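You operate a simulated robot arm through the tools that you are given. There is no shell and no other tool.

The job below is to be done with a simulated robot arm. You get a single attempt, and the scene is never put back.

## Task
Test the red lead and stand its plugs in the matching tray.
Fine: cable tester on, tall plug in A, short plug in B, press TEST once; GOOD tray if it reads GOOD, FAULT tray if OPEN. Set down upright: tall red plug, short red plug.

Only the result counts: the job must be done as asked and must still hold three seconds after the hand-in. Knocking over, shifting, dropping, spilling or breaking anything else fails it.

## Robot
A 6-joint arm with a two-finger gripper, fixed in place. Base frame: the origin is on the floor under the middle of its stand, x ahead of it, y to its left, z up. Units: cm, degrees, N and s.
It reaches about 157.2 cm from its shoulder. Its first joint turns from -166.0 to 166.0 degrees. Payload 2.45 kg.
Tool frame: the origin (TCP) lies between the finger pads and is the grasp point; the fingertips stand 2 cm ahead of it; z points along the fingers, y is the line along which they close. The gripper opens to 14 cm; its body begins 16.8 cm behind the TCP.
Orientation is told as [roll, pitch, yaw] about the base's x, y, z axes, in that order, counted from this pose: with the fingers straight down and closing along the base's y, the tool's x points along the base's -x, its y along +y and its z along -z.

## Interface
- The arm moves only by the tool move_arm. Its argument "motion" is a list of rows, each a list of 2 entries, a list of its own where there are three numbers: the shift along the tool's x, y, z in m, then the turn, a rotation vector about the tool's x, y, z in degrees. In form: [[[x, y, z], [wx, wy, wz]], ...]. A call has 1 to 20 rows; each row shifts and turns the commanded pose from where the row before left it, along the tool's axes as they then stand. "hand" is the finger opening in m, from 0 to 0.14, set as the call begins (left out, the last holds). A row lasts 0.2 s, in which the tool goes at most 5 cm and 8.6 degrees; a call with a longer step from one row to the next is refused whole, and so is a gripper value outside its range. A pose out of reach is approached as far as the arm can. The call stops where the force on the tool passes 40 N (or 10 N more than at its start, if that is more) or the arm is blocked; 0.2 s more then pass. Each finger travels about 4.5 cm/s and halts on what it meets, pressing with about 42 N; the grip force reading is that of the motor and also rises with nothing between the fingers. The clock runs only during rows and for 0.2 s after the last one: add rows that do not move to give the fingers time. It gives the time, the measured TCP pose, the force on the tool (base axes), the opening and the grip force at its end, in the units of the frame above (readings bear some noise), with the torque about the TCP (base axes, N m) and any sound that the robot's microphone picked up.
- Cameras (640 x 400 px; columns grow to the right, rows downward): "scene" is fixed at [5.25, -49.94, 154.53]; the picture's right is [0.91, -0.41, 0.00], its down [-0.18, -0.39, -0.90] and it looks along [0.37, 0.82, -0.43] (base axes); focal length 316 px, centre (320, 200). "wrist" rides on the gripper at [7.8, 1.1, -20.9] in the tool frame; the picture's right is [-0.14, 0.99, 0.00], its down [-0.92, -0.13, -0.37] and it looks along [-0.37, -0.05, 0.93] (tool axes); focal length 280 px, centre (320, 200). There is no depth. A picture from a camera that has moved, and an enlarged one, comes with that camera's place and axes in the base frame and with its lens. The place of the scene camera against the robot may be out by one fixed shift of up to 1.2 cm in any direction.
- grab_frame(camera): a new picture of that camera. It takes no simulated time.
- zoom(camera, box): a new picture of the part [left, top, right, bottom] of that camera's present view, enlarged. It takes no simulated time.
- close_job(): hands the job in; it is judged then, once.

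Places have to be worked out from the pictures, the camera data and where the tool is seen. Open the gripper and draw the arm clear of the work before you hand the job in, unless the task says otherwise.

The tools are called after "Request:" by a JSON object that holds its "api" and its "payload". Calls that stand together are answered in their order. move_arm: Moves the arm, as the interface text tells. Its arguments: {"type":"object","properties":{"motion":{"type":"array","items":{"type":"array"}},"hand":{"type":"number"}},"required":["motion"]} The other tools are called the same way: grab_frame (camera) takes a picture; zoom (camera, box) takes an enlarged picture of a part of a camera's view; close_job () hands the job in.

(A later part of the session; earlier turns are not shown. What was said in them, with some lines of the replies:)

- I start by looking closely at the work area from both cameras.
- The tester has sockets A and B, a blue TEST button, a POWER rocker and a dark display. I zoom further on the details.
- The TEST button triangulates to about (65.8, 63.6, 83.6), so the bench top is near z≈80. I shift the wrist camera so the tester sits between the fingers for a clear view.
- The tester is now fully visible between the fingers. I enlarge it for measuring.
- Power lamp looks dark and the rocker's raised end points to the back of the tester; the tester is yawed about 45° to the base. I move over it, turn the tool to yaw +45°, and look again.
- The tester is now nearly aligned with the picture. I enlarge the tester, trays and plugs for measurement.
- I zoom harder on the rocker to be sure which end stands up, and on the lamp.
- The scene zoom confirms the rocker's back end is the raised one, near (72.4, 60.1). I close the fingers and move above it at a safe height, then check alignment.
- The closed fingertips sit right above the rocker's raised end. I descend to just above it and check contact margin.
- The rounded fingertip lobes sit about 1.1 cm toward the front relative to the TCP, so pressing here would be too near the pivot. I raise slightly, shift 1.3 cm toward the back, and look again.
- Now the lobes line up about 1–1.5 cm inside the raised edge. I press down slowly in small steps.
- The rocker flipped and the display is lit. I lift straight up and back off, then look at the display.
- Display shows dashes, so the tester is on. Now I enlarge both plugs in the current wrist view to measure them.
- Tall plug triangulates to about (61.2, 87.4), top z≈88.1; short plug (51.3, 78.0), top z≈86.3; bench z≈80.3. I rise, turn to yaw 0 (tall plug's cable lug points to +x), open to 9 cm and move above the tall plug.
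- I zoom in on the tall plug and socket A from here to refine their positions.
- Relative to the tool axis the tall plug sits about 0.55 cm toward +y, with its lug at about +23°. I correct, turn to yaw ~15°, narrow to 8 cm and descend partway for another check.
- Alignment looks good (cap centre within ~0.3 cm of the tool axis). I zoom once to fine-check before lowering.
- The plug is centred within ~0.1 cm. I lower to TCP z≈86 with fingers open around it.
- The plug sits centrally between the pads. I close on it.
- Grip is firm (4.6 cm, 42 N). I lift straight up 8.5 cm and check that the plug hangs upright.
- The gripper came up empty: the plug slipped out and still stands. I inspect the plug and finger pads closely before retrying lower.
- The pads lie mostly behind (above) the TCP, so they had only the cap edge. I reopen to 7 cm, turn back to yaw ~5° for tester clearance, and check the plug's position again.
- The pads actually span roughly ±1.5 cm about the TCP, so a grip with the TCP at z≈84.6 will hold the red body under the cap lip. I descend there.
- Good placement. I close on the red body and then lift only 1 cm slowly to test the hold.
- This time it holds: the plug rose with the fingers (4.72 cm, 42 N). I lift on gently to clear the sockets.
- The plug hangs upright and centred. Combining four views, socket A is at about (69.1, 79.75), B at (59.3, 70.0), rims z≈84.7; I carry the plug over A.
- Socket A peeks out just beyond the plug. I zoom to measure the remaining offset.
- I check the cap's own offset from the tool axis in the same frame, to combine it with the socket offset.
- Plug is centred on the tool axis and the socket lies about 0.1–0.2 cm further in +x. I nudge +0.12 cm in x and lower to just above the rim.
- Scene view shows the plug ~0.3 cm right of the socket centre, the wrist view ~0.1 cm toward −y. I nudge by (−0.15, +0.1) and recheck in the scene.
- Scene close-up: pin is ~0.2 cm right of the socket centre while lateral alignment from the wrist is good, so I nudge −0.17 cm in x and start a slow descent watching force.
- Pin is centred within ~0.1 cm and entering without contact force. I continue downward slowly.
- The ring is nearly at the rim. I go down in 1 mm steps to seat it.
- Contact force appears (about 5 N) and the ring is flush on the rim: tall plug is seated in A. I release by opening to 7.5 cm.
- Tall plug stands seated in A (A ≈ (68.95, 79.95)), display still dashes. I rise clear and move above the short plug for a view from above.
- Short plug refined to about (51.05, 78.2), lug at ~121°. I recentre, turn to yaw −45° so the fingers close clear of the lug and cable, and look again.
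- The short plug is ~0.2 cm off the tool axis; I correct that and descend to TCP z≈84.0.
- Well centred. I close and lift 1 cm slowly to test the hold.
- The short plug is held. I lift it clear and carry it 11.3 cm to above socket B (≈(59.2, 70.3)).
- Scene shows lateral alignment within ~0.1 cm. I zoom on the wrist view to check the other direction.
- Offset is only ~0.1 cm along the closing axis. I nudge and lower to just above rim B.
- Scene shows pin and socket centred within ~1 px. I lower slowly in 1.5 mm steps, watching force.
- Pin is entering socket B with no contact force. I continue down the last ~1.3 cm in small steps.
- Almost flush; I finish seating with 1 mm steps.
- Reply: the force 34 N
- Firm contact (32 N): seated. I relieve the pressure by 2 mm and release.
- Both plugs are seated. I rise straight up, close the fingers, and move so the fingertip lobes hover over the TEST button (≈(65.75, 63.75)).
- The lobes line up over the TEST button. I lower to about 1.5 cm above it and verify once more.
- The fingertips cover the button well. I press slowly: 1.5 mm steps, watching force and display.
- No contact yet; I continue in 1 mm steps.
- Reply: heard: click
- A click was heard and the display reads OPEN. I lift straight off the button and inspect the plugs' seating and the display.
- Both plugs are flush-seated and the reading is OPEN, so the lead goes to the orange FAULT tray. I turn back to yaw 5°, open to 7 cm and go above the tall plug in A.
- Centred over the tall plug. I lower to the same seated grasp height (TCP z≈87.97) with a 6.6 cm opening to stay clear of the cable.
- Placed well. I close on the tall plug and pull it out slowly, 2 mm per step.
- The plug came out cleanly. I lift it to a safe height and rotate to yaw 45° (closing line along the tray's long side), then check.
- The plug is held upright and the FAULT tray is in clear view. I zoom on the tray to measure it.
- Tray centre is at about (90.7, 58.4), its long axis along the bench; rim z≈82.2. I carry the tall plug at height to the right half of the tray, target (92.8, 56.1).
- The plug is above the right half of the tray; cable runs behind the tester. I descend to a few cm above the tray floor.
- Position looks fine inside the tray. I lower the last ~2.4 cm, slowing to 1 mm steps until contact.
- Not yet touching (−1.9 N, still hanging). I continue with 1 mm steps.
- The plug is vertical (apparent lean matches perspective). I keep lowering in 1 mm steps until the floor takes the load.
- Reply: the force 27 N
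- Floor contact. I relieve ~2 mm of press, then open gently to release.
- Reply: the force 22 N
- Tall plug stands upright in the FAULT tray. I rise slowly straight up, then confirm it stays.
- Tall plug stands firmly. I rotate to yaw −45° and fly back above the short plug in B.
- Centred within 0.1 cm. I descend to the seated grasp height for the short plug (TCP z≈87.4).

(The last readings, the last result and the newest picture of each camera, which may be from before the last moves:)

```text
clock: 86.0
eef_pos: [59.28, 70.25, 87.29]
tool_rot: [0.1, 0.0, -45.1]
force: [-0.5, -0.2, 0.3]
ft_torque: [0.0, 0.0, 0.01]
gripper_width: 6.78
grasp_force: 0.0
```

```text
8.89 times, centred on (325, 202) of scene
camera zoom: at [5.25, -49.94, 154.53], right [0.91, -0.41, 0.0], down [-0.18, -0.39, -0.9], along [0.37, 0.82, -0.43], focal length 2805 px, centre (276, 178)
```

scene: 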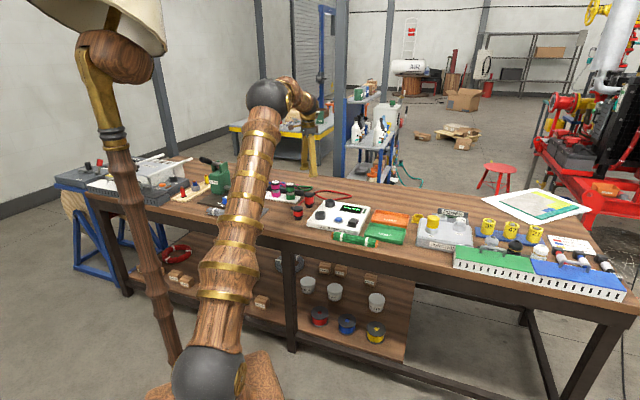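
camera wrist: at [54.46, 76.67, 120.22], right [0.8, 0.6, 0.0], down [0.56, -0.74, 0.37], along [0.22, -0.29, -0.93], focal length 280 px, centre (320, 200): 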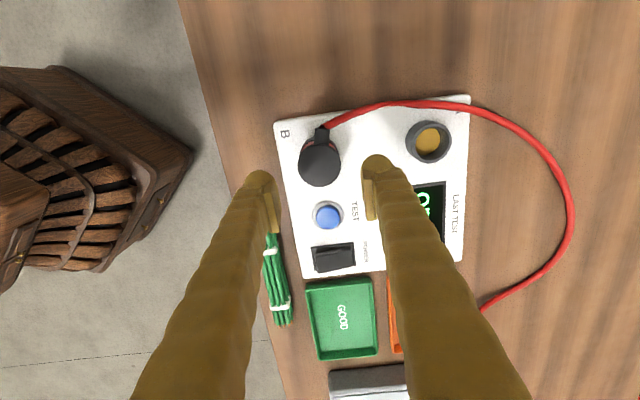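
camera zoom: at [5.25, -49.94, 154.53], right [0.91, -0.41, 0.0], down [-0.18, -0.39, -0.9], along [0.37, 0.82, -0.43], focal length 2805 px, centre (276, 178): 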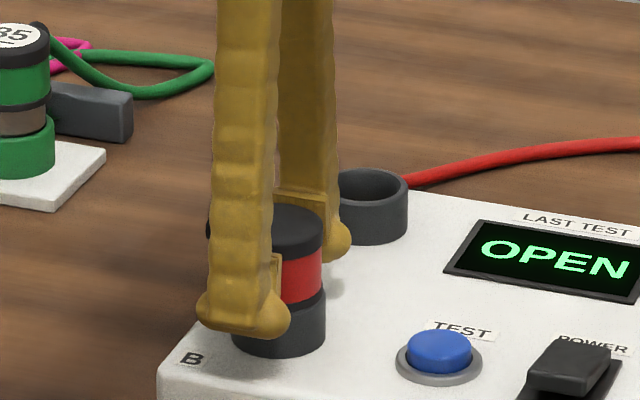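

Aligned. I raise 2 mm (to keep fingertips above the tray rim later), close, and pull out slowly.

Request:
{"api": "move_arm", "payload": {"motion": [[[0, 0, -0.002], [0, 0, 0]], [[0, 0, 0], [0, 0, 0]]]}}

Request:
{"api": "move_arm", "payload": {"motion": [[[0, 0, 0], [0, 0, 0]], [[0, 0, 0], [0, 0, 0]], [[0, 0, 0], [0, 0, 0]], [[0, 0, 0], [0, 0, 0]], [[0, 0, 0], [0, 0, 0]], [[0, 0, 0], [0, 0, 0]]], "hand": 0.0}}

Request:
{"api": "move_arm", "payload": {"motion": [[[0, 0, -0.002], [0, 0, 0]], [[0, 0, -0.002], [0, 0, 0]], [[0, 0, -0.002], [0, 0, 0]], [[0, 0, -0.002], [0, 0, 0]], [[0, 0, -0.003], [0, 0, 0]], [[0, 0, -0.003], [0, 0, 0]], [[0, 0, -0.003], [0, 0, 0]], [[0, 0, -0.003], [0, 0, 0]], [[0, 0, 0], [0, 0, 0]]]}}

Request:
{"api": "zoom", "payload": {"camera": "scene", "box": [300, 180, 350, 225]}}

Request:
{"api": "zoom", "payload": {"camera": "wrist", "box": [220, 100, 420, 260]}}

```text
clock: 86.6
eef_pos: [59.3, 70.38, 87.44]
tool_rot: [0.1, 0.1, -45.0]
force: [0.0, 0.5, 0.1]
ft_torque: [0.01, -0.04, -0.02]
gripper_width: 6.78
grasp_force: 0.1
```

```text
clock: 88.0
eef_pos: [59.32, 70.2, 87.67]
tool_rot: [0.0, 0.0, -45.0]
force: [-2.5, -9.3, 2.3]
ft_torque: [-0.1, -0.02, 0.06]
gripper_width: 4.66
grasp_force: 42.3
```

```text
clock: 90.0
eef_pos: [59.09, 70.4, 89.57]
tool_rot: [0.0, 0.0, -45.0]
force: [-0.2, -0.5, -1.0]
ft_torque: [0.02, -0.01, 0.0]
gripper_width: 4.68
grasp_force: 42.2
```

```text
8.89 times, centred on (325, 202) of scene
camera zoom: at [5.25, -49.94, 154.53], right [0.91, -0.41, 0.0], down [-0.18, -0.39, -0.9], along [0.37, 0.82, -0.43], focal length 2805 px, centre (276, 178)
```

zoom: 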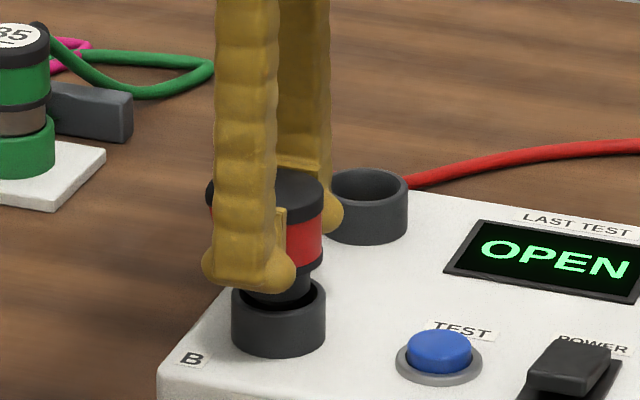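

```text
2.50 times, centred on (320, 180) of wrist
camera zoom: at [54.44, 76.63, 110.4], right [0.8, 0.6, 0.0], down [0.56, -0.74, 0.37], along [0.22, -0.29, -0.93], focal length 701 px, centre (320, 250)
```

zoom: 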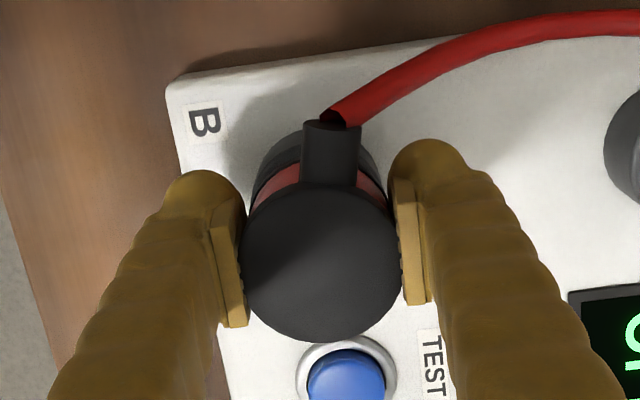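

The short plug is out and held. I lift it to safe height, turn 15° (lug more toward the back), and check.

Request:
{"api": "move_arm", "payload": {"motion": [[[0, 0, -0.008], [0, 0, 0]], [[0, 0, -0.015], [0, 0, 0]], [[0, 0, -0.02], [0, 0, 0]], [[0, 0, -0.02], [0, 0, 0]], [[0, 0, -0.014], [0, 0, 0]], [[0, 0, -0.007], [0, 0, 0]], [[0, 0, 0], [0, 0, 5]], [[0, 0, 0], [0, 0, 5]], [[0, 0, 0], [0, 0, 5]], [[0, 0, 0], [0, 0, 0]]]}}

Request:
{"api": "zoom", "payload": {"camera": "scene", "box": [290, 160, 430, 250]}}

Request:
{"api": "grab_frame", "payload": {"camera": "wrist"}}

```text
clock: 92.2
eef_pos: [59.38, 70.16, 98.0]
tool_rot: [-0.1, 0.0, -60.0]
force: [-0.4, 0.1, -1.1]
ft_torque: [-0.03, 0.01, 0.0]
gripper_width: 4.67
grasp_force: 41.7
```

```text
4.44 times, centred on (360, 205) of scene
camera zoom: at [5.25, -49.94, 154.53], right [0.91, -0.41, 0.0], down [-0.18, -0.39, -0.9], along [0.37, 0.82, -0.43], focal length 1402 px, centre (142, 178)
```

zoom: 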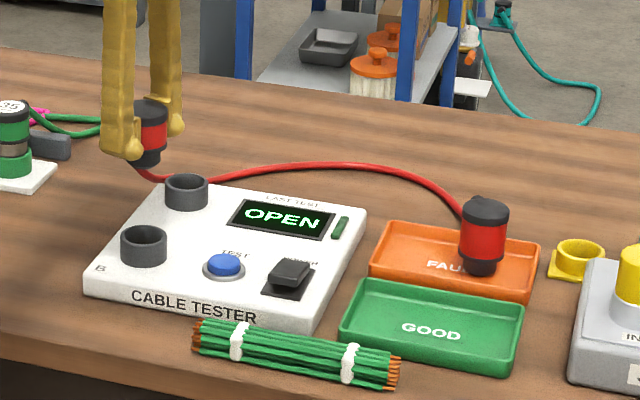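

```text
taken
camera wrist: at [56.3, 77.6, 118.85], right [0.93, 0.38, 0.0], down [0.35, -0.86, 0.37], along [0.14, -0.34, -0.93], focal length 280 px, centre (320, 200)
```

wrist: 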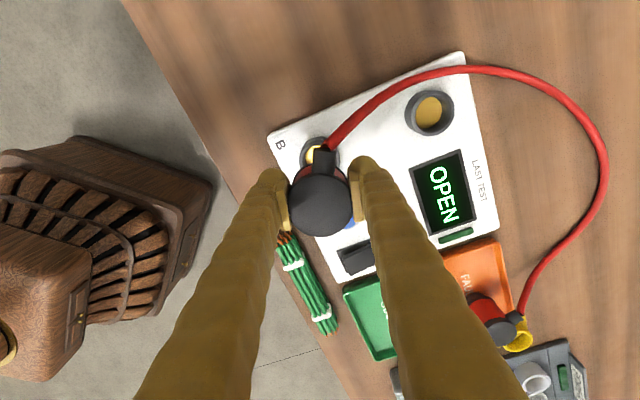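

All clear and tall plug still upright. I carry the short plug to above the left half of the tray, target (87.5, 61.3).

Request:
{"api": "move_arm", "payload": {"motion": [[[-0.0111, 0.0101, 0], [0, 0, 0]], [[-0.0222, 0.0202, 0], [0, 0, 0]], [[-0.0266, 0.0242, 0], [0, 0, 0]], [[-0.0266, 0.0242, 0], [0, 0, 0]], [[-0.0266, 0.0242, 0], [0, 0, 0]], [[-0.0266, 0.0242, 0], [0, 0, 0]], [[-0.0266, 0.0242, 0], [0, 0, 0]], [[-0.0222, 0.0202, 0], [0, 0, 0]], [[-0.0177, 0.0162, 0], [0, 0, 0]], [[-0.0133, 0.0121, 0], [0, 0, 0]], [[0, 0, 0], [0, 0, 0]], [[0, 0, 0], [0, 0, 0]]]}}

Request:
{"api": "zoom", "payload": {"camera": "scene", "box": [310, 160, 450, 250]}}

Request:
{"api": "grab_frame", "payload": {"camera": "wrist"}}

```text
clock: 94.8
eef_pos: [87.58, 61.36, 97.93]
tool_rot: [-0.1, 0.0, -60.0]
force: [-0.4, -0.3, -1.4]
ft_torque: [0.02, 0.02, 0.01]
gripper_width: 4.67
grasp_force: 42.5
```

```text
4.44 times, centred on (380, 205) of scene
camera zoom: at [5.25, -49.94, 154.53], right [0.91, -0.41, 0.0], down [-0.18, -0.39, -0.9], along [0.37, 0.82, -0.43], focal length 1402 px, centre (53, 178)
```

zoom: 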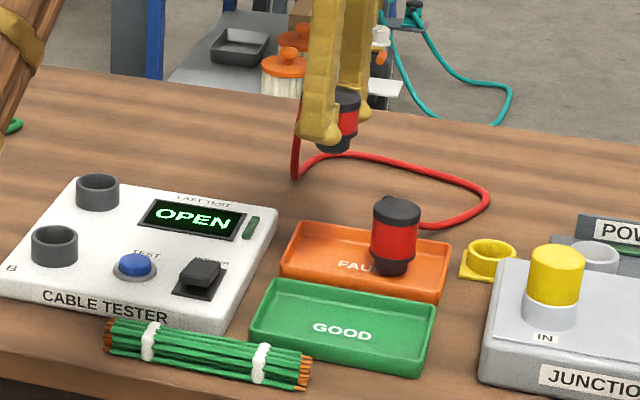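

```text
taken
camera wrist: at [84.61, 68.72, 118.89], right [0.93, 0.38, 0.0], down [0.35, -0.86, 0.37], along [0.14, -0.34, -0.93], focal length 280 px, centre (320, 200)
```

wrist: 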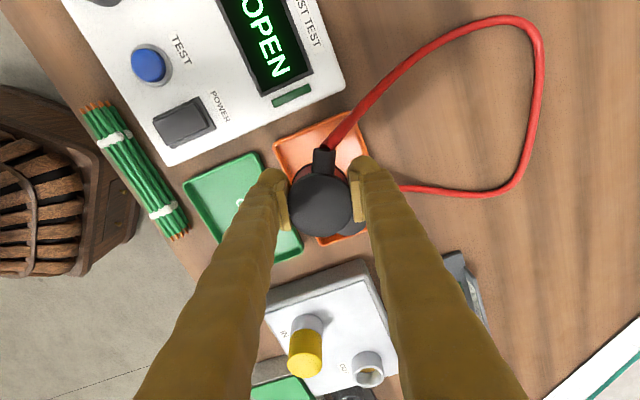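

The plug is over the left half, 7.5 cm from the tall plug, cable looping freely behind. I descend to about 2.5 cm above the floor and check clearances.

Request:
{"api": "move_arm", "payload": {"motion": [[[0, 0, 0.015], [0, 0, 0]], [[0, 0, 0.025], [0, 0, 0]], [[0, 0, 0.025], [0, 0, 0]], [[0, 0, 0.02], [0, 0, 0]], [[0, 0, 0.015], [0, 0, 0]], [[0, 0, 0.008], [0, 0, 0]], [[0, 0, 0], [0, 0, 0]]]}}

Request:
{"api": "zoom", "payload": {"camera": "scene", "box": [360, 190, 420, 240]}}

Request:
{"api": "grab_frame", "payload": {"camera": "wrist"}}

```text
clock: 96.4
eef_pos: [87.5, 61.24, 87.17]
tool_rot: [-0.1, 0.0, -60.0]
force: [0.2, 0.1, -2.5]
ft_torque: [0.01, 0.02, -0.02]
gripper_width: 4.64
grasp_force: 42.1
```

```text
8.00 times, centred on (390, 215) of scene
camera zoom: at [5.25, -49.94, 154.53], right [0.91, -0.41, 0.0], down [-0.18, -0.39, -0.9], along [0.37, 0.82, -0.43], focal length 2524 px, centre (-240, 80)
```

zoom: 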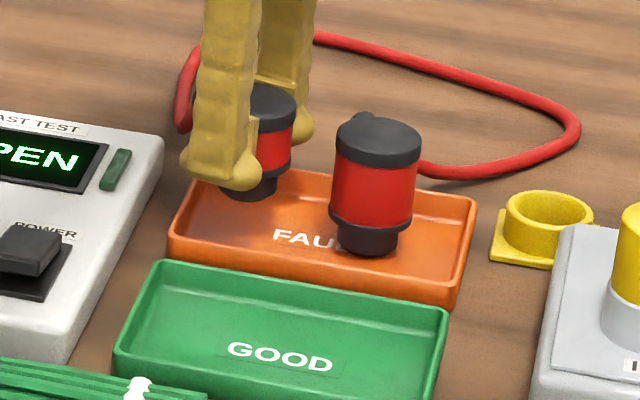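

```text
taken
camera wrist: at [84.51, 68.61, 108.07], right [0.93, 0.38, 0.0], down [0.35, -0.86, 0.37], along [0.14, -0.34, -0.93], focal length 280 px, centre (320, 200)
```

wrist: 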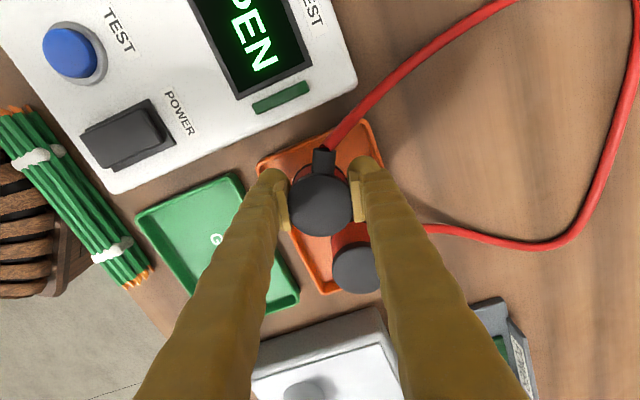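

Clear of the tall plug; I shift 0.6 cm right to stay off the left rim, then lower gently.

Request:
{"api": "move_arm", "payload": {"motion": [[[-0.0058, 0.0016, 0], [0, 0, 0]], [[0, 0, 0.005], [0, 0, 0]], [[0, 0, 0.005], [0, 0, 0]], [[0, 0, 0.005], [0, 0, 0]], [[0, 0, 0.003], [0, 0, 0]], [[0, 0, 0.002], [0, 0, 0]], [[0, 0, 0.001], [0, 0, 0]], [[0, 0, 0.001], [0, 0, 0]], [[0, 0, 0.001], [0, 0, 0]]]}}

Request:
{"api": "zoom", "payload": {"camera": "scene", "box": [365, 195, 405, 230]}}

```text
clock: 98.4
eef_pos: [87.98, 60.89, 84.89]
tool_rot: [0.0, 0.0, -60.0]
force: [-0.6, -0.1, -1.5]
ft_torque: [0.01, -0.02, -0.06]
gripper_width: 4.62
grasp_force: 42.3
```

```text
11.43 times, centred on (385, 212) of scene
camera zoom: at [5.25, -49.94, 154.53], right [0.91, -0.41, 0.0], down [-0.18, -0.39, -0.9], along [0.37, 0.82, -0.43], focal length 3606 px, centre (-423, 57)
```

zoom: 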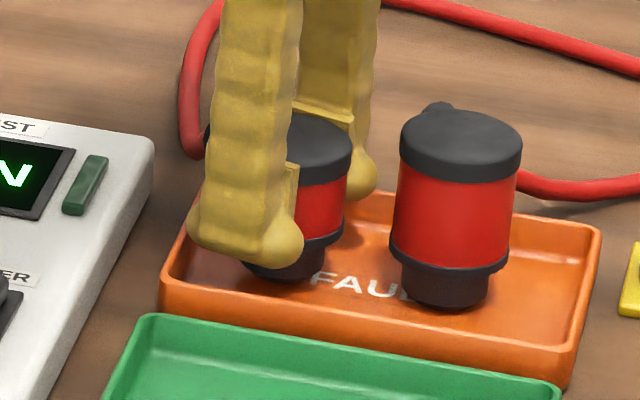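

Still hanging, close to the floor. I continue in 1 mm steps to contact.

Request:
{"api": "move_arm", "payload": {"motion": [[[0, 0, 0.001], [0, 0, 0]], [[0, 0, 0.001], [0, 0, 0]], [[0, 0, 0.001], [0, 0, 0]]]}}

Request:
{"api": "zoom", "payload": {"camera": "scene", "box": [365, 195, 405, 230]}}

```text
clock: 99.2
eef_pos: [88.01, 60.81, 84.52]
tool_rot: [0.0, 0.0, -60.0]
force: [1.2, -0.4, -0.2]
ft_torque: [-0.02, 0.02, 0.01]
gripper_width: 4.67
grasp_force: 41.7
```

```text
11.43 times, centred on (385, 212) of scene
camera zoom: at [5.25, -49.94, 154.53], right [0.91, -0.41, 0.0], down [-0.18, -0.39, -0.9], along [0.37, 0.82, -0.43], focal length 3606 px, centre (-423, 57)
```

zoom: 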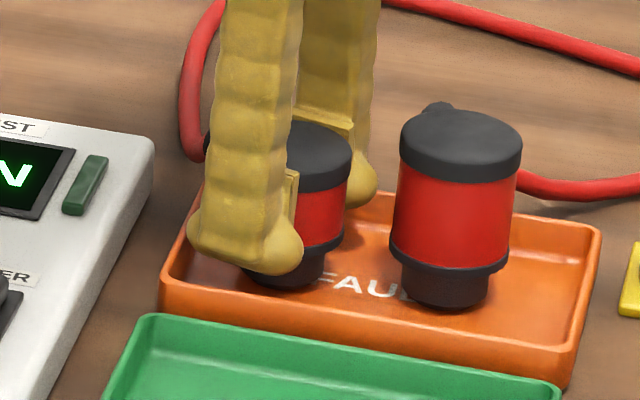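

Load is starting to transfer; one or two more 1 mm steps.

Request:
{"api": "move_arm", "payload": {"motion": [[[0, 0, 0.001], [0, 0, 0]]]}}

```text
clock: 99.6
eef_pos: [87.98, 60.87, 84.46]
tool_rot: [0.0, 0.0, -60.0]
force: [-1.7, 0.0, 0.1]
ft_torque: [0.01, 0.05, 0.0]
gripper_width: 4.65
grasp_force: 42.2
```

Request:
{"api": "move_arm", "payload": {"motion": [[[0, 0, 0.001], [0, 0, 0]]]}}

Request:
{"api": "zoom", "payload": {"camera": "scene", "box": [365, 195, 405, 230]}}

```text
clock: 100.0
eef_pos: [87.99, 60.87, 84.42]
tool_rot: [0.0, 0.0, -60.0]
force: [-2.0, -3.3, 10.8]
ft_torque: [-0.2, 0.08, -0.03]
gripper_width: 4.62
grasp_force: 41.8
```

```text
11.43 times, centred on (385, 212) of scene
camera zoom: at [5.25, -49.94, 154.53], right [0.91, -0.41, 0.0], down [-0.18, -0.39, -0.9], along [0.37, 0.82, -0.43], focal length 3606 px, centre (-423, 57)
```

zoom: 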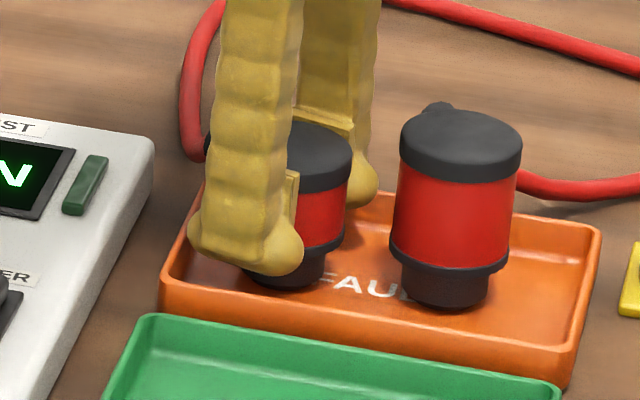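

The short plug is standing on the tray floor (about 11 N contact). I release with a modest opening.

Request:
{"api": "move_arm", "payload": {"motion": [[[0, 0, -0.001], [0, 0, 0]], [[0, 0, 0], [0, 0, 0]]]}}

Request:
{"api": "move_arm", "payload": {"motion": [[[0, 0, 0], [0, 0, 0]], [[0, 0, 0], [0, 0, 0]], [[0, 0, 0], [0, 0, 0]]], "hand": 0.058}}

Request:
{"api": "zoom", "payload": {"camera": "scene", "box": [365, 195, 405, 230]}}

Request:
{"api": "zoom", "payload": {"camera": "wrist", "box": [220, 110, 420, 300]}}

```text
clock: 100.6
eef_pos: [87.95, 60.85, 84.48]
tool_rot: [0.0, 0.0, -60.0]
force: [0.1, 2.5, 7.7]
ft_torque: [0.12, -0.01, -0.03]
gripper_width: 4.64
grasp_force: 41.4
```

```text
clock: 101.4
eef_pos: [87.99, 60.86, 84.43]
tool_rot: [0.0, 0.1, -60.0]
force: [-0.9, -0.9, 0.9]
ft_torque: [0.02, 0.01, 0.01]
gripper_width: 5.81
grasp_force: 0.1
```

```text
11.43 times, centred on (385, 212) of scene
camera zoom: at [5.25, -49.94, 154.53], right [0.91, -0.41, 0.0], down [-0.18, -0.39, -0.9], along [0.37, 0.82, -0.43], focal length 3606 px, centre (-423, 57)
```

zoom: 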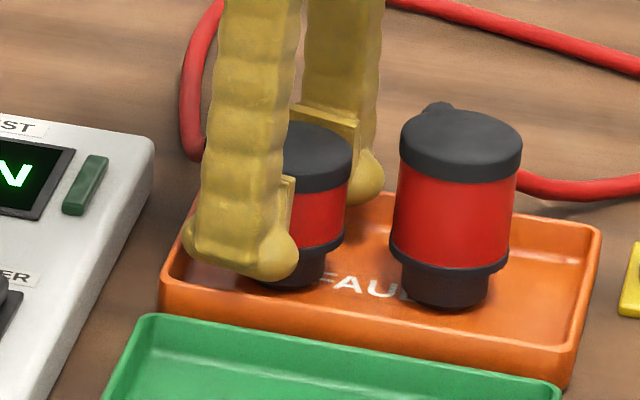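

```text
2.11 times, centred on (320, 205) of wrist
camera zoom: at [84.98, 68.16, 105.31], right [0.93, 0.38, 0.0], down [0.35, -0.86, 0.37], along [0.14, -0.34, -0.93], focal length 590 px, centre (320, 190)
```

zoom: 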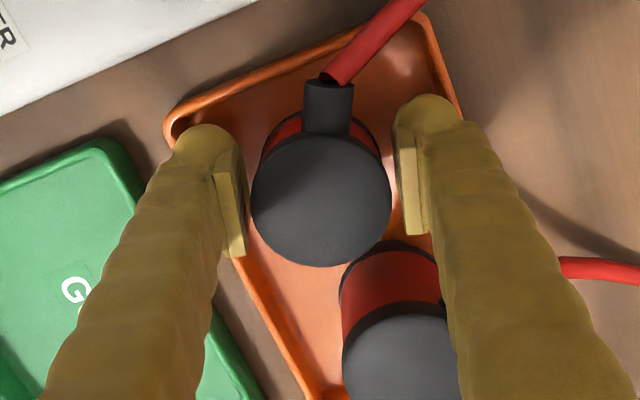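

The short plug stands free. I rise slowly straight up and then check both plugs.

Request:
{"api": "move_arm", "payload": {"motion": [[[0, 0, -0.004], [0, 0, 0]], [[0, 0, -0.008], [0, 0, 0]], [[0, 0, -0.015], [0, 0, 0]], [[0, 0, -0.025], [0, 0, 0]], [[0, 0, -0.035], [0, 0, 0]], [[0, 0, -0.04], [0, 0, 0]], [[0, 0, -0.04], [0, 0, 0]], [[0, 0, 0], [0, 0, 0]]]}}

Request:
{"api": "zoom", "payload": {"camera": "scene", "box": [310, 170, 450, 250]}}

Request:
{"api": "grab_frame", "payload": {"camera": "wrist"}}

```text
clock: 103.2
eef_pos: [88.02, 60.77, 101.04]
tool_rot: [0.0, 0.0, -60.1]
force: [-0.4, 0.2, -0.3]
ft_torque: [-0.03, 0.01, -0.01]
gripper_width: 5.79
grasp_force: 0.1
```

```text
4.57 times, centred on (380, 210) of scene
camera zoom: at [5.25, -49.94, 154.53], right [0.91, -0.41, 0.0], down [-0.18, -0.39, -0.9], along [0.37, 0.82, -0.43], focal length 1442 px, centre (46, 154)
```

zoom: 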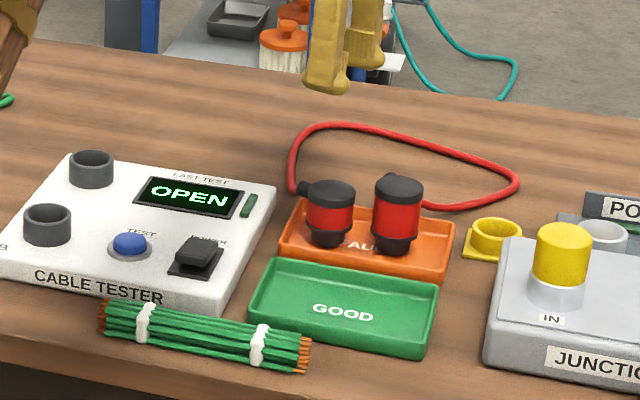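

```text
taken
camera wrist: at [85.09, 68.15, 121.97], right [0.93, 0.38, 0.0], down [0.35, -0.86, 0.37], along [0.14, -0.34, -0.93], focal length 280 px, centre (320, 200)
```

wrist: 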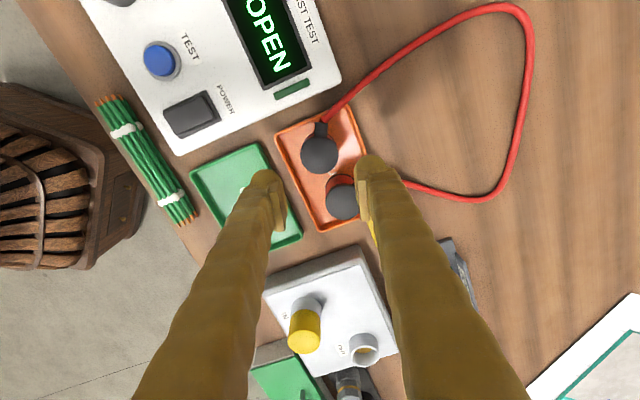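

Both plugs stand upright in the FAULT tray, everything else is in place. I open the gripper fully and draw the arm up and away.

Request:
{"api": "move_arm", "payload": {"motion": [[[0, 0, -0.04], [0, 0, 0]], [[0, 0, -0.04], [0, 0, 0]], [[0, 0, -0.04], [0, 0, 0]], [[0, 0, -0.04], [0, 0, 0]], [[0.04, -0.02, 0], [0, 0, -7]], [[0.04, -0.02, 0], [0, 0, -7]], [[0.04, -0.02, 0], [0, 0, -7]], [[0.04, -0.02, 0], [0, 0, -7]], [[0.04, -0.02, 0], [0, 0, -7]], [[0.04, -0.02, 0], [0, 0, -7]], [[0.04, 0, 0], [0, 0, 0]], [[0.04, 0, 0], [0, 0, 0]], [[0, 0, 0], [0, 0, 0]], [[0, 0, 0], [0, 0, 0]], [[0, 0, 0], [0, 0, 0]]], "hand": 0.14}}

Request:
{"api": "grab_frame", "payload": {"camera": "scene"}}

Request:
{"api": "zoom", "payload": {"camera": "scene", "box": [290, 180, 450, 260]}}

Request:
{"api": "zoom", "payload": {"camera": "scene", "box": [365, 195, 415, 230]}}

```text
clock: 106.4
eef_pos: [54.95, 70.54, 117.1]
tool_rot: [0.0, 0.0, -18.0]
force: [-0.1, -0.5, 0.1]
ft_torque: [0.0, 0.01, 0.01]
gripper_width: 14.01
grasp_force: 0.0
```

```text
taken
```

scene: 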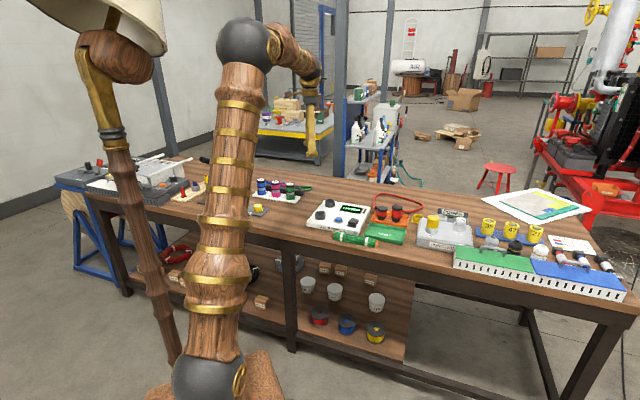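

```text
4.00 times, centred on (370, 220) of scene
camera zoom: at [5.25, -49.94, 154.53], right [0.91, -0.41, 0.0], down [-0.18, -0.39, -0.9], along [0.37, 0.82, -0.43], focal length 1262 px, centre (120, 120)
```

zoom: 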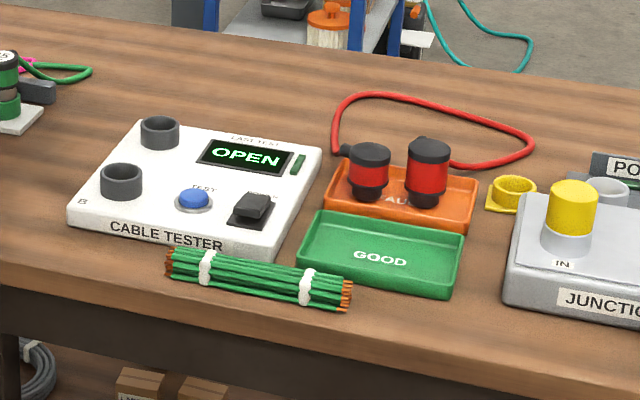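

```text
11.43 times, centred on (390, 212) of scene
camera zoom: at [5.25, -49.94, 154.53], right [0.91, -0.41, 0.0], down [-0.18, -0.39, -0.9], along [0.37, 0.82, -0.43], focal length 3606 px, centre (-480, 57)
```

zoom: 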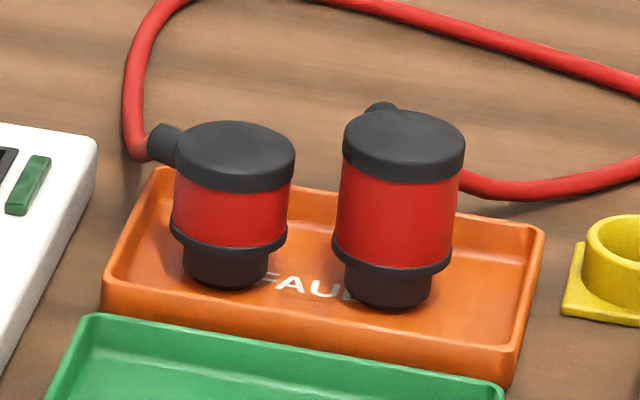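

Both red plugs stand upright in the FAULT tray, tester reads OPEN, nothing else appears disturbed, and the arm is clear with the gripper open. I hand the job in.

Request:
{"api": "close_job", "payload": {}}

```text
The job is handed in.
```

I tested the red lead. It read OPEN, so I stood both plugs upright in the FAULT tray and handed the job in. No verdict came back with the hand-in.

- **Test:** I switched the tester on at its rocker, then put the tall plug in A and the short plug in B, both pressed down until they seated. I pressed TEST once; it clicked and the display went from dashes to OPEN.
- **Placement:** The tall plug is in the right half of the tray and the short plug in the left half, about 7 cm apart. The cable loops freely behind.
- **First grasp:** My first grip on the tall plug slipped. The plug stayed standing where it was, and I gripped it lower on the second try.
- **Surroundings:** In the final pictures nothing else on the bench looked moved or knocked. The arm is drawn clear and the gripper is open. I left the tester switched on.
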